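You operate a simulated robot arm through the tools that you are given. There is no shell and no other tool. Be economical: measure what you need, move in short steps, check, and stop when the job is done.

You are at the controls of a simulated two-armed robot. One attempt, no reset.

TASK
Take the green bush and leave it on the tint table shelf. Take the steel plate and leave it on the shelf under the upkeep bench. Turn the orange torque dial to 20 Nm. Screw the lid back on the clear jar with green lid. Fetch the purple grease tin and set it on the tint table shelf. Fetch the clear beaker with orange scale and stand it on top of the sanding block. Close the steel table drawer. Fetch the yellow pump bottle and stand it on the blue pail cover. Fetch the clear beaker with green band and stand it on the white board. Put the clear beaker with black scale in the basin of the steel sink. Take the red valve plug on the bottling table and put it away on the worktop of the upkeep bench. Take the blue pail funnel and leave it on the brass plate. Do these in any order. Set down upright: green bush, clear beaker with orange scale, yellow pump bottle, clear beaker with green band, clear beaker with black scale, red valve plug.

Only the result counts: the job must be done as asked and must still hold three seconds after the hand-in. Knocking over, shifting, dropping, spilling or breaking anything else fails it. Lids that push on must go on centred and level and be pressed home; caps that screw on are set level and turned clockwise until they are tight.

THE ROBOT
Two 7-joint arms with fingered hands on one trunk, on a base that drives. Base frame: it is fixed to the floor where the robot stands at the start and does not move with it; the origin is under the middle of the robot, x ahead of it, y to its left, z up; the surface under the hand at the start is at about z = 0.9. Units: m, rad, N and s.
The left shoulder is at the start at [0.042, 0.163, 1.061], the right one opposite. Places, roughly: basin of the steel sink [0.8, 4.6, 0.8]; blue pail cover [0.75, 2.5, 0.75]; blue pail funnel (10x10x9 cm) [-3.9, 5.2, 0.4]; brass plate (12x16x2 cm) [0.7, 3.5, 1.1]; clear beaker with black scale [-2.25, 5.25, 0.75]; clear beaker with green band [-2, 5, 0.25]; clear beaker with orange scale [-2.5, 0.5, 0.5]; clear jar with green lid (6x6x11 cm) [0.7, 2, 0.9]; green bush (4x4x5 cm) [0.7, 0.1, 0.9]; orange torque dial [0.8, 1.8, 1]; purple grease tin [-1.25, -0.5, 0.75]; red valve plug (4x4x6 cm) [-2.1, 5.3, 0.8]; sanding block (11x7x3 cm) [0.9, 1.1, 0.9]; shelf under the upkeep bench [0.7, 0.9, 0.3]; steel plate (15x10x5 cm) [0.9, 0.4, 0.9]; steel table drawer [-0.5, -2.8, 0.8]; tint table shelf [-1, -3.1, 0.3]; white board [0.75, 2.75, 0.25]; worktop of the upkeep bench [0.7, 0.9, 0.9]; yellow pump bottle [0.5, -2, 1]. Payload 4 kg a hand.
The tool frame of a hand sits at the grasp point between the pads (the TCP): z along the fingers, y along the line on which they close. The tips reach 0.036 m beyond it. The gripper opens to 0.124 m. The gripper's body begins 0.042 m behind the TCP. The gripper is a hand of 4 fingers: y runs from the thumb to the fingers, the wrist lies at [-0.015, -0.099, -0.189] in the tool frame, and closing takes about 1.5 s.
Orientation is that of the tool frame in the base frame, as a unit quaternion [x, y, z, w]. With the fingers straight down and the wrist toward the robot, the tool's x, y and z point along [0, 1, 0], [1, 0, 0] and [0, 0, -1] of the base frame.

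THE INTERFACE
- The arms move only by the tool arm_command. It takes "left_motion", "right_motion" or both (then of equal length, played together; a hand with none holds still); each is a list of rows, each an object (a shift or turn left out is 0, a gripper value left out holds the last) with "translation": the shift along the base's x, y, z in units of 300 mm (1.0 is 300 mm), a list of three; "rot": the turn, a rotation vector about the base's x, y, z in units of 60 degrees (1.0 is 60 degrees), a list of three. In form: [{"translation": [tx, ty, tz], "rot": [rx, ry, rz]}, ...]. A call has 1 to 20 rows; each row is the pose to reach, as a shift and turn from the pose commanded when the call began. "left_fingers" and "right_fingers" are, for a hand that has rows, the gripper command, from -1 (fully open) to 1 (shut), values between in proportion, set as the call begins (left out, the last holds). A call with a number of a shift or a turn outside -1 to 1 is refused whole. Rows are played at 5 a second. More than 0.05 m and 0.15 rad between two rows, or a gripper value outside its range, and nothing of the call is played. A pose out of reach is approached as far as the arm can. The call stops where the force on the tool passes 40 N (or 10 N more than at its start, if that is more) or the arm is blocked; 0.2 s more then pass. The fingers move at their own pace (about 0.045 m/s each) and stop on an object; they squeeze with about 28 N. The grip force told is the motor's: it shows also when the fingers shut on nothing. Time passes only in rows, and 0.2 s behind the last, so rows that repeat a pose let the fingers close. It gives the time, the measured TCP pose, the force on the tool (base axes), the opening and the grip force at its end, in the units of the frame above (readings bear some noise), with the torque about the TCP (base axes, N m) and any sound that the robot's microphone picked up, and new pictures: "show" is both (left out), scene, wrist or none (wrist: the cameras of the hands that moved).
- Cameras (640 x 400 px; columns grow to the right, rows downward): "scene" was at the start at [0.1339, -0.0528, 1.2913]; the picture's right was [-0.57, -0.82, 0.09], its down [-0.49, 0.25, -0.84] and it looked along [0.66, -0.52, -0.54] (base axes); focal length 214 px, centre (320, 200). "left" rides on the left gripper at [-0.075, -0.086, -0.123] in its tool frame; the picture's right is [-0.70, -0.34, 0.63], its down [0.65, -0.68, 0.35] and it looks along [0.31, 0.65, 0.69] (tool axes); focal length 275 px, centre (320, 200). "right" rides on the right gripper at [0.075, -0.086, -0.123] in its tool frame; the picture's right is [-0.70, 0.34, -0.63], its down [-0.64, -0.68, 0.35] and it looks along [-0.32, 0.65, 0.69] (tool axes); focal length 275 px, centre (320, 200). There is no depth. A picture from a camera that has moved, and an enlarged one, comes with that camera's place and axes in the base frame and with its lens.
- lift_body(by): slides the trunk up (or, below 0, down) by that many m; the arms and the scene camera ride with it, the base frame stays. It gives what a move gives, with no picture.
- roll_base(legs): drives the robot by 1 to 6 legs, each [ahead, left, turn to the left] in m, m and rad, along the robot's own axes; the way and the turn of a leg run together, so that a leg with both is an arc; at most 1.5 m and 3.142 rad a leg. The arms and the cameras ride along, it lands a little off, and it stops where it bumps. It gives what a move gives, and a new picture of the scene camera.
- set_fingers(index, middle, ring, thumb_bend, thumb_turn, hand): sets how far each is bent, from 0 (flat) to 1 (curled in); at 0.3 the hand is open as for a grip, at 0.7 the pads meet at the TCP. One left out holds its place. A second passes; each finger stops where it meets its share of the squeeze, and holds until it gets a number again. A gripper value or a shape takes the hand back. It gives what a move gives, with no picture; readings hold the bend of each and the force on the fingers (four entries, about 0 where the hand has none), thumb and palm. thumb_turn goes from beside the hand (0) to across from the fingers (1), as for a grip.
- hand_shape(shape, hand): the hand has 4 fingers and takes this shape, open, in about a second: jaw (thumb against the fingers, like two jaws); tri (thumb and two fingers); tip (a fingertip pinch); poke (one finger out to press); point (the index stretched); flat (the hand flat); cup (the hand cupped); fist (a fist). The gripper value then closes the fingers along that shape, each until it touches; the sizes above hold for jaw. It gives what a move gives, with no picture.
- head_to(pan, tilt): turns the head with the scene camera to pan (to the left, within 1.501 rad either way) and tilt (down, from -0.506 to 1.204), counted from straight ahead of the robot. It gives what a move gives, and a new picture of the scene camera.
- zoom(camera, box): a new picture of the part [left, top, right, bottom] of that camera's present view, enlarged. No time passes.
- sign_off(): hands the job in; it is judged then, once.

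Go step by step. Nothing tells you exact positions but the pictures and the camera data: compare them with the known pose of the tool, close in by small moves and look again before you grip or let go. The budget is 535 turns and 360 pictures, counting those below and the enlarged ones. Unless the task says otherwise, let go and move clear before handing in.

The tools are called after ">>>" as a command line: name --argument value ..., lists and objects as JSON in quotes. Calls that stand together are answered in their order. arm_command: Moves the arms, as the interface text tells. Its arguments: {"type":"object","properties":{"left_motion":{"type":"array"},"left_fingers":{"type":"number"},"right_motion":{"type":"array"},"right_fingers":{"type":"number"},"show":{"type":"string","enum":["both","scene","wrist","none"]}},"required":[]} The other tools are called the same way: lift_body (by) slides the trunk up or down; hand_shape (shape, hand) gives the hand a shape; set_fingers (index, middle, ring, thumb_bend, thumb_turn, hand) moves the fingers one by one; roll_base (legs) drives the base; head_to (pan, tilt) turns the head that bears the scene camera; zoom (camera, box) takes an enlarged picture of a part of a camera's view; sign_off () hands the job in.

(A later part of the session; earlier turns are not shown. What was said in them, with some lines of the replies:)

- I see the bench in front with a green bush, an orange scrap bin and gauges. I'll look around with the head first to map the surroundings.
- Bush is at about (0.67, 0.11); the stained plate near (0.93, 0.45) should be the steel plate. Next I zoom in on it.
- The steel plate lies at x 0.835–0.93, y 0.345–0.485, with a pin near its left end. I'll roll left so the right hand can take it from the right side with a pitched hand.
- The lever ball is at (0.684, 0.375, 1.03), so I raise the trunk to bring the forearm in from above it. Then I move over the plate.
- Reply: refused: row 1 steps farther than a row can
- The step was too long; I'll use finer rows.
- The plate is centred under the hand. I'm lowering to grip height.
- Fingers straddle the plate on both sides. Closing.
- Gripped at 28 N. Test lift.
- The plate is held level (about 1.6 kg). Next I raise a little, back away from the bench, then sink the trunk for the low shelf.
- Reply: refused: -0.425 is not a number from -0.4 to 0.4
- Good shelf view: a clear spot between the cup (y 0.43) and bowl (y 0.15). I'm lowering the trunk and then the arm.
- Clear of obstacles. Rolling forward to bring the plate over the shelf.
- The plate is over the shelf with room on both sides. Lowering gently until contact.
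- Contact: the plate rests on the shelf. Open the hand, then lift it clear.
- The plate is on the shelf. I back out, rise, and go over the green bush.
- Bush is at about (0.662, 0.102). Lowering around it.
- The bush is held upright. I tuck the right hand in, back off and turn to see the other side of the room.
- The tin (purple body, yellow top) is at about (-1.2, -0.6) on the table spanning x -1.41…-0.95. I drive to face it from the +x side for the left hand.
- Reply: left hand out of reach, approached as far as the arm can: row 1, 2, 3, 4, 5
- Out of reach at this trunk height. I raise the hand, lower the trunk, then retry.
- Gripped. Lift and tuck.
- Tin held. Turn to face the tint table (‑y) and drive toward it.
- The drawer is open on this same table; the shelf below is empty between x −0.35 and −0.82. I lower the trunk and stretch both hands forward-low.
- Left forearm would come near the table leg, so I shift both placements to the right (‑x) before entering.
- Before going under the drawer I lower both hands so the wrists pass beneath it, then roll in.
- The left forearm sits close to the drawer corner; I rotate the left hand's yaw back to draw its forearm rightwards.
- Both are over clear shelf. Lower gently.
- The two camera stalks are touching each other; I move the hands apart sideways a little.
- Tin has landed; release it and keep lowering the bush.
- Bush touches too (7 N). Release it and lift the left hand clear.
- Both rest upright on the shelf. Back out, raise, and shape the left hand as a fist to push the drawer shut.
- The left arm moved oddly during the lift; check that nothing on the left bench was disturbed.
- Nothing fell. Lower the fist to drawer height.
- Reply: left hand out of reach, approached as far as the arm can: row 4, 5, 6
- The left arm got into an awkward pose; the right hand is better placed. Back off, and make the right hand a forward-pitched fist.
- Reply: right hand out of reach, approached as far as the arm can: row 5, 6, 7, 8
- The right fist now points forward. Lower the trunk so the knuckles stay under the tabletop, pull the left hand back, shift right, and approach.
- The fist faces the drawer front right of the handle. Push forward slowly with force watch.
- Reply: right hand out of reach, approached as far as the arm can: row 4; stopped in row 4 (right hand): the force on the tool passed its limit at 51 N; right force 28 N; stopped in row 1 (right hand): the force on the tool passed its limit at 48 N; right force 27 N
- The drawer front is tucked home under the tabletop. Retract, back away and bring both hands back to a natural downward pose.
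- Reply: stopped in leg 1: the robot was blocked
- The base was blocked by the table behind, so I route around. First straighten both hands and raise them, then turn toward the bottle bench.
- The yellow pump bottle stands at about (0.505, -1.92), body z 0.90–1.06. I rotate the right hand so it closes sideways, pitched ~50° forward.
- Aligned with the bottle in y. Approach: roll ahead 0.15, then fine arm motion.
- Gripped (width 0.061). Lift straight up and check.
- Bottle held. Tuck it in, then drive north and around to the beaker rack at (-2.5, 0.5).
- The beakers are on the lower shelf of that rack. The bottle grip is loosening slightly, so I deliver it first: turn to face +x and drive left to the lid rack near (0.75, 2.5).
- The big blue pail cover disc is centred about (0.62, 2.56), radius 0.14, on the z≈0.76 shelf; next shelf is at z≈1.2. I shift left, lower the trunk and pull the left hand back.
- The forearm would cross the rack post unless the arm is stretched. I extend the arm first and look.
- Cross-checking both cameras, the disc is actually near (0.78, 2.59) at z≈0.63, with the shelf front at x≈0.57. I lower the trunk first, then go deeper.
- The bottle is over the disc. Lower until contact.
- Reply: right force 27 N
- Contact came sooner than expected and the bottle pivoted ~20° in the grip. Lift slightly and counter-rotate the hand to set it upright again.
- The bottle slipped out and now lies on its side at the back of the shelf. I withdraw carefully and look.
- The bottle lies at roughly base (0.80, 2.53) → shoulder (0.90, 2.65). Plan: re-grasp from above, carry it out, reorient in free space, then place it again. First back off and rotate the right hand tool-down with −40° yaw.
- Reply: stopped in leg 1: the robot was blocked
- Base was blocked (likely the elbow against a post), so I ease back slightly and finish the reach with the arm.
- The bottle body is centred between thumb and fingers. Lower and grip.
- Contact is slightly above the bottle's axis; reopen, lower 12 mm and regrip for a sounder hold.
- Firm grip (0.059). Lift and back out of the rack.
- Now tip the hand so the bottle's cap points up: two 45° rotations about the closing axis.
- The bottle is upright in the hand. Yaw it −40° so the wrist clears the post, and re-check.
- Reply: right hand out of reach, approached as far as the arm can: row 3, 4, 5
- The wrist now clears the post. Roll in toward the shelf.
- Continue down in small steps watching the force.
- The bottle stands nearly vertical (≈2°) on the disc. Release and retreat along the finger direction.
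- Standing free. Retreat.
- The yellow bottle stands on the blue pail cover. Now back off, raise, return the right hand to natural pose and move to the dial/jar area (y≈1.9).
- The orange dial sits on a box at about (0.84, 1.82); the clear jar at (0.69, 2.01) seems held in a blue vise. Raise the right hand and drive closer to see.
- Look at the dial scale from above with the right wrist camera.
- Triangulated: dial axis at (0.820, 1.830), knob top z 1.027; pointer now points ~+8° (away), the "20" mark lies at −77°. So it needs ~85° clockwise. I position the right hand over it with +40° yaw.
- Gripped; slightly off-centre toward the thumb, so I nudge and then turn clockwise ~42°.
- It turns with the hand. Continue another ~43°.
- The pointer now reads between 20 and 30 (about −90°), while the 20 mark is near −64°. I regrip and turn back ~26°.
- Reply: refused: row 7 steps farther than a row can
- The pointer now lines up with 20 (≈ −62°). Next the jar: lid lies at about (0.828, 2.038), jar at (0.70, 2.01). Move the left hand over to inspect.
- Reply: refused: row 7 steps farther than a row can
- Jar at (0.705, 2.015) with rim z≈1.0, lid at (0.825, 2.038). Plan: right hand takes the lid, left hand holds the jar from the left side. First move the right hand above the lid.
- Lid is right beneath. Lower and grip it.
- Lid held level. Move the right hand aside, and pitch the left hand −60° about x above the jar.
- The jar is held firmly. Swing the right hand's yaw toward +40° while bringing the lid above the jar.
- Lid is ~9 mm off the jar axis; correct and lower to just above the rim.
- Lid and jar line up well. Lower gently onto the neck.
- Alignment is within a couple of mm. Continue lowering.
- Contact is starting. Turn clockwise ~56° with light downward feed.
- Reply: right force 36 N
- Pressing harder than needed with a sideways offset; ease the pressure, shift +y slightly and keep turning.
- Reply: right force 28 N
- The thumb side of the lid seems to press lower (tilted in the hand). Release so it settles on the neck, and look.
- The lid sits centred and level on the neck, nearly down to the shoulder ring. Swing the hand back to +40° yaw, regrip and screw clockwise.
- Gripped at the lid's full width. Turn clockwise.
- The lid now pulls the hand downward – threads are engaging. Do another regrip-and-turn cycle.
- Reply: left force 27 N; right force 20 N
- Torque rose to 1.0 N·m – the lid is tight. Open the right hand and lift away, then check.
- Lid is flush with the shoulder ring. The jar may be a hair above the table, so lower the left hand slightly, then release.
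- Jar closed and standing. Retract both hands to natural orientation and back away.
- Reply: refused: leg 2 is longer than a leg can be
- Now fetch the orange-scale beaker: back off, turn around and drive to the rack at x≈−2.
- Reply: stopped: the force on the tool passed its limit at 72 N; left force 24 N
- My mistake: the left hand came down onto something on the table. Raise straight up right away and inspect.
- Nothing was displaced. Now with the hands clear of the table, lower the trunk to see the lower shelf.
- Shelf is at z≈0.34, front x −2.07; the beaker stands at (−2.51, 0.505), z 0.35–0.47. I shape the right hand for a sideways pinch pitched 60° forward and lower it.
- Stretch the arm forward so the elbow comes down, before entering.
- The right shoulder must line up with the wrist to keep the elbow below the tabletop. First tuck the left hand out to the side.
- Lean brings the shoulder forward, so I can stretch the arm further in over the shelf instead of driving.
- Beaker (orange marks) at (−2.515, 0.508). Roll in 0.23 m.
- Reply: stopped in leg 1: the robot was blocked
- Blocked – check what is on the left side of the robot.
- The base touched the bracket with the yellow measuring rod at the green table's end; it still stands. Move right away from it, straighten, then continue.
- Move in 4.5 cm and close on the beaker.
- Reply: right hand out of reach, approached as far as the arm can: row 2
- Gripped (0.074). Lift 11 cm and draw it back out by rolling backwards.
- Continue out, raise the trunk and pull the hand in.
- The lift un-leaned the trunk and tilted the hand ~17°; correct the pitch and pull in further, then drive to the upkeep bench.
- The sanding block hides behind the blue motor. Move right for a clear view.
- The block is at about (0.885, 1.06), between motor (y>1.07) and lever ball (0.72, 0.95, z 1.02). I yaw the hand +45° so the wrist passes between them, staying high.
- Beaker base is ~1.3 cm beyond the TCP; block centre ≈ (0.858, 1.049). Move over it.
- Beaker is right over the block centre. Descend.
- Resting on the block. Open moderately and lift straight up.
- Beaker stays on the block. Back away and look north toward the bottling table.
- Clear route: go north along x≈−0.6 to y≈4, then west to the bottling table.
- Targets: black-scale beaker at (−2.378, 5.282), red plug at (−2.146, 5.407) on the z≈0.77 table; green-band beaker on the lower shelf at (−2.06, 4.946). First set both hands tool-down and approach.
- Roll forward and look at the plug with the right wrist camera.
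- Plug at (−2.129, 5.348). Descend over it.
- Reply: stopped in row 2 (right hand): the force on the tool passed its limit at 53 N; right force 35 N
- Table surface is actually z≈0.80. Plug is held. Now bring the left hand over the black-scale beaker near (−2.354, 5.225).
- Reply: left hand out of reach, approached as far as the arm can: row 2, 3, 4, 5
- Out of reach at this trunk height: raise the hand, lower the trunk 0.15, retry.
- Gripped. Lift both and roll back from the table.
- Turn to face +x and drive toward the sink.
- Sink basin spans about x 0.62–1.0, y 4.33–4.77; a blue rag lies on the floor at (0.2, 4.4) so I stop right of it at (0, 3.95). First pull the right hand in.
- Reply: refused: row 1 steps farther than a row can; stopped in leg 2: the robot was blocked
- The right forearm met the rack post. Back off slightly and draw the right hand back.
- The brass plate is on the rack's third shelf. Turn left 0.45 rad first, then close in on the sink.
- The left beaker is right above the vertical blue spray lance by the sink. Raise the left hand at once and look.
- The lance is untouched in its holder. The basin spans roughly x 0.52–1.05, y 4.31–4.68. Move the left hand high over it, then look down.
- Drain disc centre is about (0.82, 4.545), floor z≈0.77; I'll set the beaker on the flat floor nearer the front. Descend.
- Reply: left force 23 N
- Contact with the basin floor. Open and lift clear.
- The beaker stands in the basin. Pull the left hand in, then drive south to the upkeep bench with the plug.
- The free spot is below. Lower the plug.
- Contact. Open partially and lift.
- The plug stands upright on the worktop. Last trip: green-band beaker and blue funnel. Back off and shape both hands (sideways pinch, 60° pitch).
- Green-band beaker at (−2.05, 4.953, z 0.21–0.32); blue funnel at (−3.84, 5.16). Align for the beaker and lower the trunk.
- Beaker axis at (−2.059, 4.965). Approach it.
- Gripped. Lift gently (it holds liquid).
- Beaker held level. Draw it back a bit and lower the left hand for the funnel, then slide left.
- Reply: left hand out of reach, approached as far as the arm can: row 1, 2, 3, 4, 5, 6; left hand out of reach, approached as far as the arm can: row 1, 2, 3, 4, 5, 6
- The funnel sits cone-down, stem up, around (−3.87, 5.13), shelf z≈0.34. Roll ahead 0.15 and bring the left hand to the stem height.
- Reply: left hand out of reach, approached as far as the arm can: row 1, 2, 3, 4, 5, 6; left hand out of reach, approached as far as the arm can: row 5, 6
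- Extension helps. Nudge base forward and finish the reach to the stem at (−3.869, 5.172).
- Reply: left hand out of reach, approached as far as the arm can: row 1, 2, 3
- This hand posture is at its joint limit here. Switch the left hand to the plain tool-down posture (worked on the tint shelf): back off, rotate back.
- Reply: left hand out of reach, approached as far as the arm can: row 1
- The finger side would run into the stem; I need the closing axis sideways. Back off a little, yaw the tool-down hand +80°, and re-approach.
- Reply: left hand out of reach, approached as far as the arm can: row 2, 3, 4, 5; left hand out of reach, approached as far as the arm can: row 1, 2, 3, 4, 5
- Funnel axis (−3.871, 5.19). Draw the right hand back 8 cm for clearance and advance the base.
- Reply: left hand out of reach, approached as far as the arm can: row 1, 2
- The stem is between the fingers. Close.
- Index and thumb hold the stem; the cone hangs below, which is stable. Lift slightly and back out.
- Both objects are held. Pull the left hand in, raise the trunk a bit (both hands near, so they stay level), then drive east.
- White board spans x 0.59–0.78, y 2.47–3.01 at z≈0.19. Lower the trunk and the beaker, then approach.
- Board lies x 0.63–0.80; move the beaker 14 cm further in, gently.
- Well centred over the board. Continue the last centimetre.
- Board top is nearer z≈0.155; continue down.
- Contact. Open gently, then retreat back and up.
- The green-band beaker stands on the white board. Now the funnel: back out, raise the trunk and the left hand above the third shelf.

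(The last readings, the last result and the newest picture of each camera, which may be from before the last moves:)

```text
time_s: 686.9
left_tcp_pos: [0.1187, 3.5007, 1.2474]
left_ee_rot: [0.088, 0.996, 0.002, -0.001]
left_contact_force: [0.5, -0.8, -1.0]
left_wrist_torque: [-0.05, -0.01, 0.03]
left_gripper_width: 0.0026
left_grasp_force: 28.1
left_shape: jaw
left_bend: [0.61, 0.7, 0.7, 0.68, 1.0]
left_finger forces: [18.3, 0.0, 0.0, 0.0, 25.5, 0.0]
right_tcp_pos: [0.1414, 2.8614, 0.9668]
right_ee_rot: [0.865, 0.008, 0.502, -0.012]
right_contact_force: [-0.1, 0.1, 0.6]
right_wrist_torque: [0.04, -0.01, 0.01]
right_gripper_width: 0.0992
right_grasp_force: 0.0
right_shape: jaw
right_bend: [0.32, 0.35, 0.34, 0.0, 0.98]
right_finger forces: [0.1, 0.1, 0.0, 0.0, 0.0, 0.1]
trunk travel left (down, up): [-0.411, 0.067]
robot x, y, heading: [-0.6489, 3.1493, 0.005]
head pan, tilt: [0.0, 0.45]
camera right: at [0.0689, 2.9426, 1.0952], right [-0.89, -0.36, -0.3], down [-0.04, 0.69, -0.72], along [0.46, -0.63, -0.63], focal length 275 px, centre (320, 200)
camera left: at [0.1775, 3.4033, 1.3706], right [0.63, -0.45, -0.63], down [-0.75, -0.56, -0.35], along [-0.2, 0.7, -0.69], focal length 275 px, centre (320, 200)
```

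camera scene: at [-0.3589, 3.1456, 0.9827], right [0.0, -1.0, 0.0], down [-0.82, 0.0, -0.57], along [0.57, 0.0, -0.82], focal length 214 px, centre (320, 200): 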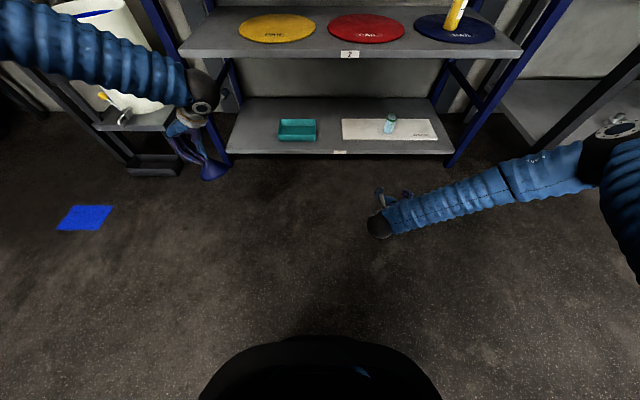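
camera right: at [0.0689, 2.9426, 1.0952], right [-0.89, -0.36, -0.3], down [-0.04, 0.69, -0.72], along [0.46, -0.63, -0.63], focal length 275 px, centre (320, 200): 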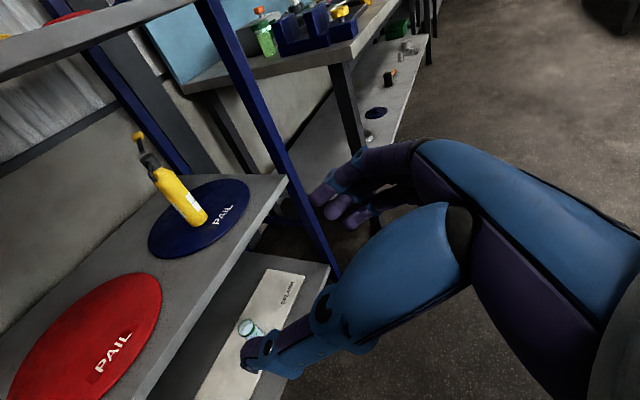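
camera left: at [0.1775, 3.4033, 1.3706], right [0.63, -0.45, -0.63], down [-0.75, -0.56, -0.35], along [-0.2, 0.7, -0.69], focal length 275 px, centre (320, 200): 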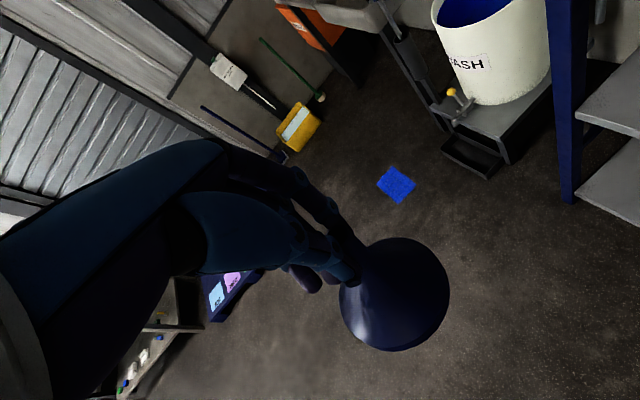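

Retract the right hand, lift the funnel a touch more, then roll in toward the brass plate.

>>> arm_command --right_motion '[{"translation": [-0.16, -0.02, 0.02]}, {"translation": [-0.32, -0.04, 0.04]}, {"translation": [-0.48, -0.06, 0.06]}, {"translation": [-0.64, -0.08, 0.08]}, {"translation": [-0.8, -0.1, 0.1]}, {"translation": [-0.95, -0.12, 0.12]}]' --left_motion '[{"translation": [0, 0, 0.02]}, {"translation": [0, 0, 0.04]}, {"translation": [0, 0, 0.05]}, {"translation": [0, 0, 0.05]}, {"translation": [0, 0, 0.05]}, {"translation": [0, 0, 0.05]}]' --show "none"

>>> roll_base --legs '[[0.45, 0, 0]]'

>>> arm_command --left_motion '[{"translation": [0.03, 0, 0]}]' --show "wrist"

```text
time_s: 688.3
left_tcp_pos: [0.1201, 3.5009, 1.2647]
left_ee_rot: [0.087, 0.996, 0.002, 0.001]
left_contact_force: [0.4, -1.3, -0.6]
left_wrist_torque: [0.01, 0.0, 0.02]
left_gripper_width: 0.0028
left_grasp_force: 27.9
left_shape: jaw
left_bend: [0.61, 0.7, 0.7, 0.68, 1.0]
left_finger forces: [18.4, 0.0, 0.0, 0.1, 25.5, 0.0]
right_tcp_pos: [-0.1257, 2.8249, 0.9938]
right_ee_rot: [0.864, 0.008, 0.503, -0.012]
right_contact_force: [0.5, -0.4, 1.0]
right_wrist_torque: [0.0, -0.01, 0.01]
right_gripper_width: 0.099
right_grasp_force: 0.0
right_shape: jaw
right_bend: [0.32, 0.35, 0.34, 0.0, 0.98]
right_finger forces: [0.1, 0.0, 0.1, 0.1, 0.0, 0.1]
right hand out of reach, approached as far as the arm can: row 6
trunk travel left (down, up): [-0.411, 0.067]
robot x, y, heading: [-0.649, 3.1451, 0.005]
head pan, tilt: [0.0, 0.45]
```

```text
time_s: 691.0
left_tcp_pos: [0.5635, 3.5078, 1.264]
left_ee_rot: [0.084, 0.996, 0.002, 0.0]
left_contact_force: [-0.3, -0.2, -0.9]
left_wrist_torque: [0.03, -0.01, 0.01]
left_gripper_width: 0.0025
left_grasp_force: 27.7
left_shape: jaw
left_bend: [0.61, 0.7, 0.7, 0.68, 1.0]
left_finger forces: [18.4, 0.0, 0.1, 0.0, 25.5, 0.0]
right_tcp_pos: [0.3217, 2.8311, 0.9936]
right_ee_rot: [0.865, 0.011, 0.502, -0.015]
right_contact_force: [0.2, -0.4, -0.4]
right_wrist_torque: [-0.01, -0.02, 0.01]
right_gripper_width: 0.0992
right_grasp_force: 0.0
right_shape: jaw
right_bend: [0.32, 0.35, 0.34, 0.0, 0.98]
right_finger forces: [0.0, 0.1, 0.0, 0.0, 0.1, 0.0]
trunk travel left (down, up): [-0.411, 0.067]
robot x, y, heading: [-0.2052, 3.1458, 0.008]
head pan, tilt: [0.0, 0.45]
camera scene: at [-0.1159, 3.1482, 1.495], right [0.01, -1.0, 0.0], down [-0.45, 0.0, -0.89], along [0.89, 0.01, -0.45], focal length 214 px, centre (320, 200)
```

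scene: 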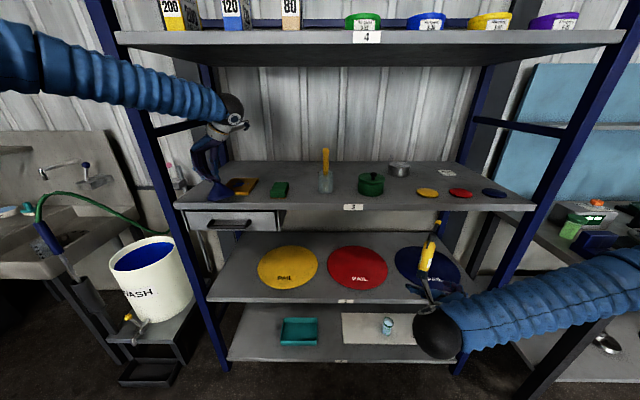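

```text
time_s: 691.4
left_tcp_pos: [0.5724, 3.51, 1.2639]
left_ee_rot: [0.085, 0.996, 0.002, 0.001]
left_contact_force: [-0.3, 0.4, -0.6]
left_wrist_torque: [0.0, 0.01, -0.01]
left_gripper_width: 0.0031
left_grasp_force: 28.2
left_shape: jaw
left_bend: [0.61, 0.7, 0.7, 0.68, 1.0]
left_finger forces: [18.4, 0.0, 0.1, 0.0, 25.7, 0.0]
right_tcp_pos: [0.3198, 2.8301, 0.9935]
right_ee_rot: [0.865, 0.011, 0.502, -0.014]
right_contact_force: [0.2, -0.5, -0.1]
right_wrist_torque: [-0.01, -0.01, -0.01]
right_gripper_width: 0.0993
right_grasp_force: 0.2
right_shape: jaw
right_bend: [0.32, 0.35, 0.34, 0.0, 0.98]
right_finger forces: [0.1, 0.1, 0.0, 0.0, 0.0, 0.0]
trunk travel left (down, up): [-0.411, 0.067]
robot x, y, heading: [-0.2058, 3.15, 0.013]
head pan, tilt: [0.0, 0.45]
camera left: at [0.6305, 3.412, 1.3881], right [0.63, -0.45, -0.63], down [-0.75, -0.56, -0.35], along [-0.2, 0.7, -0.69], focal length 275 px, centre (320, 200)
```

left: 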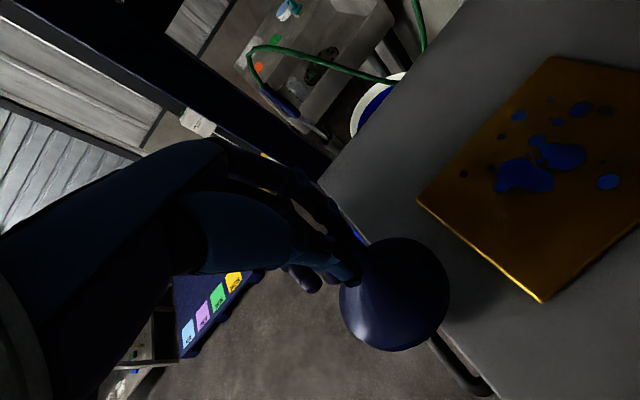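

Plate centre (0.719, 3.498), top z≈1.135; the funnel needs 15 cm forward. Roll in.

>>> roll_base --legs '[[0.15, 0, -0.01]]'

>>> arm_command --left_motion '[{"translation": [0, 0, -0.02]}, {"translation": [0, 0, -0.04]}]' --show "wrist"

```text
time_s: 692.8
left_tcp_pos: [0.7257, 3.5015, 1.2649]
left_ee_rot: [0.09, 0.996, 0.002, 0.001]
left_contact_force: [0.0, -1.5, -0.3]
left_wrist_torque: [0.01, 0.0, 0.01]
left_gripper_width: 0.0026
left_grasp_force: 28.3
left_shape: jaw
left_bend: [0.61, 0.7, 0.7, 0.68, 1.0]
left_finger forces: [18.4, 0.0, 0.1, 0.0, 25.6, 0.0]
right_tcp_pos: [0.4677, 2.8262, 0.9933]
right_ee_rot: [0.865, 0.007, 0.502, -0.012]
right_contact_force: [-0.7, -0.3, -0.1]
right_wrist_torque: [-0.01, -0.01, 0.04]
right_gripper_width: 0.0991
right_grasp_force: 0.1
right_shape: jaw
right_bend: [0.32, 0.35, 0.34, 0.0, 0.98]
right_finger forces: [0.0, 0.0, 0.1, 0.1, 0.1, 0.1]
trunk travel left (down, up): [-0.411, 0.067]
robot x, y, heading: [-0.057, 3.1478, -0.001]
head pan, tilt: [0.0, 0.45]
camera scene: at [0.034, 3.1479, 1.4951], right [0.0, -1.0, 0.0], down [-0.45, 0.0, -0.89], along [0.89, 0.0, -0.45], focal length 214 px, centre (320, 200)
```

scene: 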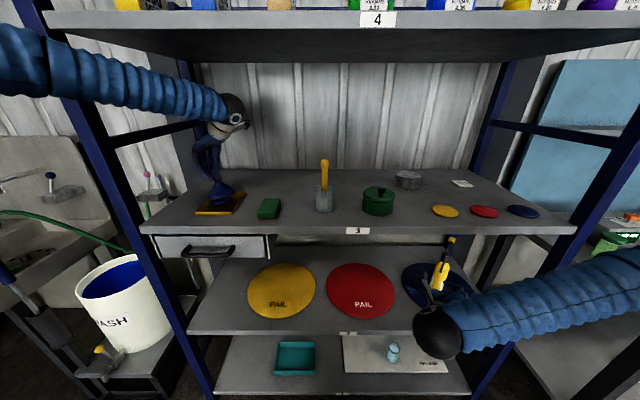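

```text
time_s: 693.4
left_tcp_pos: [0.7254, 3.4976, 1.2561]
left_ee_rot: [0.09, 0.996, 0.003, 0.004]
left_contact_force: [0.6, -6.5, 20.6]
left_wrist_torque: [0.17, -0.13, -0.05]
left_gripper_width: 0.0031
left_grasp_force: 28.0
left_shape: jaw
left_bend: [0.61, 0.7, 0.7, 0.68, 1.0]
left_finger forces: [17.8, 0.0, 0.0, 0.0, 36.9, 0.0]
right_tcp_pos: [0.4685, 2.8242, 0.9931]
right_ee_rot: [0.864, 0.006, 0.503, -0.012]
right_contact_force: [0.0, -0.3, 0.5]
right_wrist_torque: [0.0, 0.04, 0.0]
right_gripper_width: 0.0991
right_grasp_force: 0.0
right_shape: jaw
right_bend: [0.32, 0.35, 0.34, 0.0, 0.98]
right_finger forces: [0.0, 0.0, 0.0, 0.1, 0.0, 0.0]
trunk travel left (down, up): [-0.411, 0.067]
robot x, y, heading: [-0.0551, 3.1502, -0.001]
head pan, tilt: [0.0, 0.45]
camera left: at [0.7828, 3.4002, 1.3788], right [0.63, -0.45, -0.63], down [-0.75, -0.55, -0.35], along [-0.19, 0.7, -0.69], focal length 275 px, centre (320, 200)
```

left: 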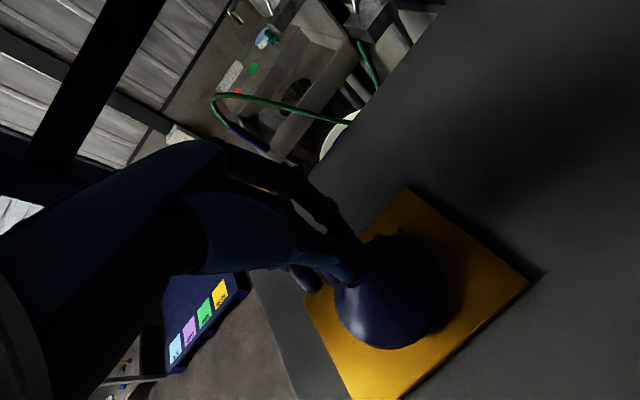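

The funnel rests centred on the plate. Release and back straight out (fingers straddle the stem).

>>> arm_command --left_motion '[{"translation": [0, 0, 0.012]}, {"translation": [0, 0, 0.012]}, {"translation": [0, 0, 0.012]}, {"translation": [0, 0, 0.012]}, {"translation": [0, 0, 0.012]}, {"translation": [0, 0, 0.012]}, {"translation": [0, 0, 0.012]}]' --left_fingers -0.3 --show "wrist"

```text
time_s: 695.0
left_tcp_pos: [0.7251, 3.5019, 1.2558]
left_ee_rot: [0.09, 0.996, 0.002, 0.002]
left_contact_force: [-1.4, -0.4, -0.7]
left_wrist_torque: [-0.01, 0.01, 0.0]
left_gripper_width: 0.0805
left_grasp_force: 0.1
left_shape: jaw
left_bend: [0.36, 0.4, 0.38, 0.52, 0.99]
left_finger forces: [0.0, 0.0, 0.0, 0.1, 0.0, 0.0]
right_tcp_pos: [0.4687, 2.8251, 0.9933]
right_ee_rot: [0.865, 0.005, 0.502, -0.012]
right_contact_force: [0.5, 0.3, -0.1]
right_wrist_torque: [0.02, 0.01, 0.04]
right_gripper_width: 0.0991
right_grasp_force: 0.0
right_shape: jaw
right_bend: [0.32, 0.35, 0.34, 0.0, 0.98]
right_finger forces: [0.0, 0.0, 0.0, 0.1, 0.1, 0.0]
trunk travel left (down, up): [-0.411, 0.067]
robot x, y, heading: [-0.0546, 3.1503, -0.0]
head pan, tilt: [0.0, 0.45]
camera left: at [0.7835, 3.4041, 1.3786], right [0.63, -0.45, -0.63], down [-0.76, -0.55, -0.35], along [-0.19, 0.7, -0.69], focal length 275 px, centre (320, 200)
```

left: 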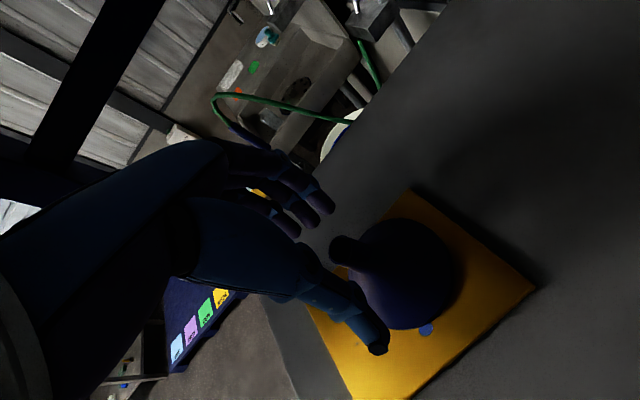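

>>> roll_base --legs '[[-0.45, 0, 0]]'

>>> zoom --camera "scene" --box '[160, 120, 520, 360]'

```text
time_s: 697.7
left_tcp_pos: [0.2811, 3.4946, 1.2556]
left_ee_rot: [0.096, 0.995, 0.001, 0.001]
left_contact_force: [0.4, 0.3, 0.3]
left_wrist_torque: [-0.03, -0.01, 0.02]
left_gripper_width: 0.0806
left_grasp_force: 0.0
left_shape: jaw
left_bend: [0.36, 0.4, 0.38, 0.52, 0.99]
left_finger forces: [0.0, 0.1, 0.1, 0.0, 0.1, 0.0]
right_tcp_pos: [0.0139, 2.8223, 0.9928]
right_ee_rot: [0.864, 0.001, 0.503, -0.008]
right_contact_force: [-0.7, -1.5, -0.6]
right_wrist_torque: [0.03, -0.01, -0.01]
right_gripper_width: 0.099
right_grasp_force: 0.0
right_shape: jaw
right_bend: [0.32, 0.35, 0.34, 0.0, 0.98]
right_finger forces: [0.0, 0.0, 0.0, 0.0, 0.0, 0.0]
trunk travel left (down, up): [-0.411, 0.067]
robot x, y, heading: [-0.504, 3.1529, -0.012]
head pan, tilt: [0.0, 0.45]
camera scene: at [-0.4166, 3.15, 1.495], right [-0.01, -1.0, 0.0], down [-0.45, 0.01, -0.9], along [0.9, -0.01, -0.45], focal length 214 px, centre (320, 200)
```

scene: 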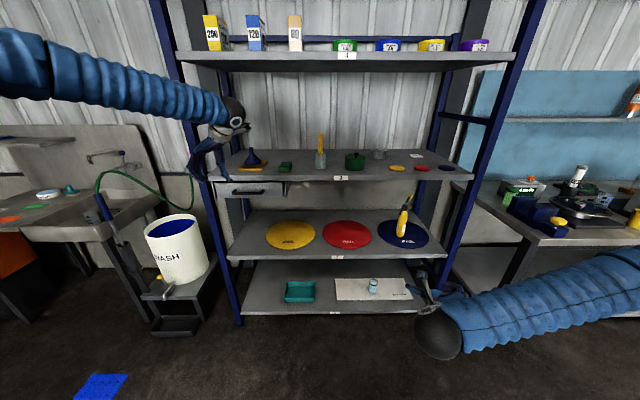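

```text
1.67 times, centred on (340, 240) of scene
camera zoom: at [-0.4166, 3.15, 1.495], right [-0.01, -1.0, 0.0], down [-0.45, 0.01, -0.9], along [0.9, -0.01, -0.45], focal length 358 px, centre (287, 133)
```

zoom: 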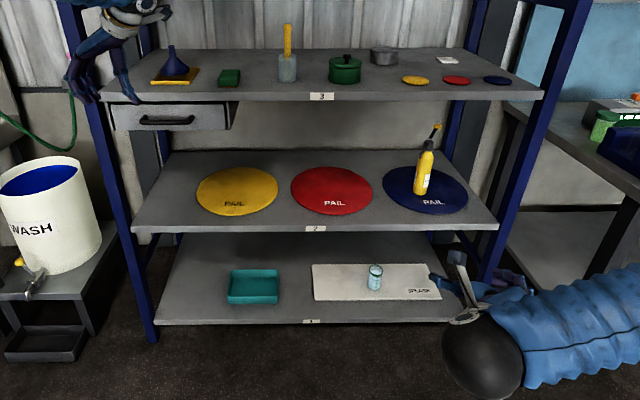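

All twelve items are in place: rack view shows funnel on the brass plate, bottle on the blue pail cover, green-band beaker on the white board; hands are clear. Handing in.

>>> sign_off

```text
The job is handed in.
```

I did all twelve tasks and handed the job in with both hands clear. I haven't seen the judge's result.

**Less certain points**
- **Torque dial:** I set it to 20 Nm by reading the scale in the camera pictures. It could be a few degrees off.
- **Steel table drawer:** I pushed until it stopped hard twice at the same spot, and the front sat under the tabletop. I didn't look at it again later.
- **Yellow pump bottle:** it tipped over on the blue pail cover while I was setting it down. I picked it up again and stood it upright there; it was still standing in the last picture.
- **Bumps:** I knocked into a few fixtures along the way, such as table edges, a rack post and the bracket with the measuring rod. One hand also pressed down on something on the beaker table at about 70 N. I saw nothing shifted or knocked over afterwards, but I only checked by camera.
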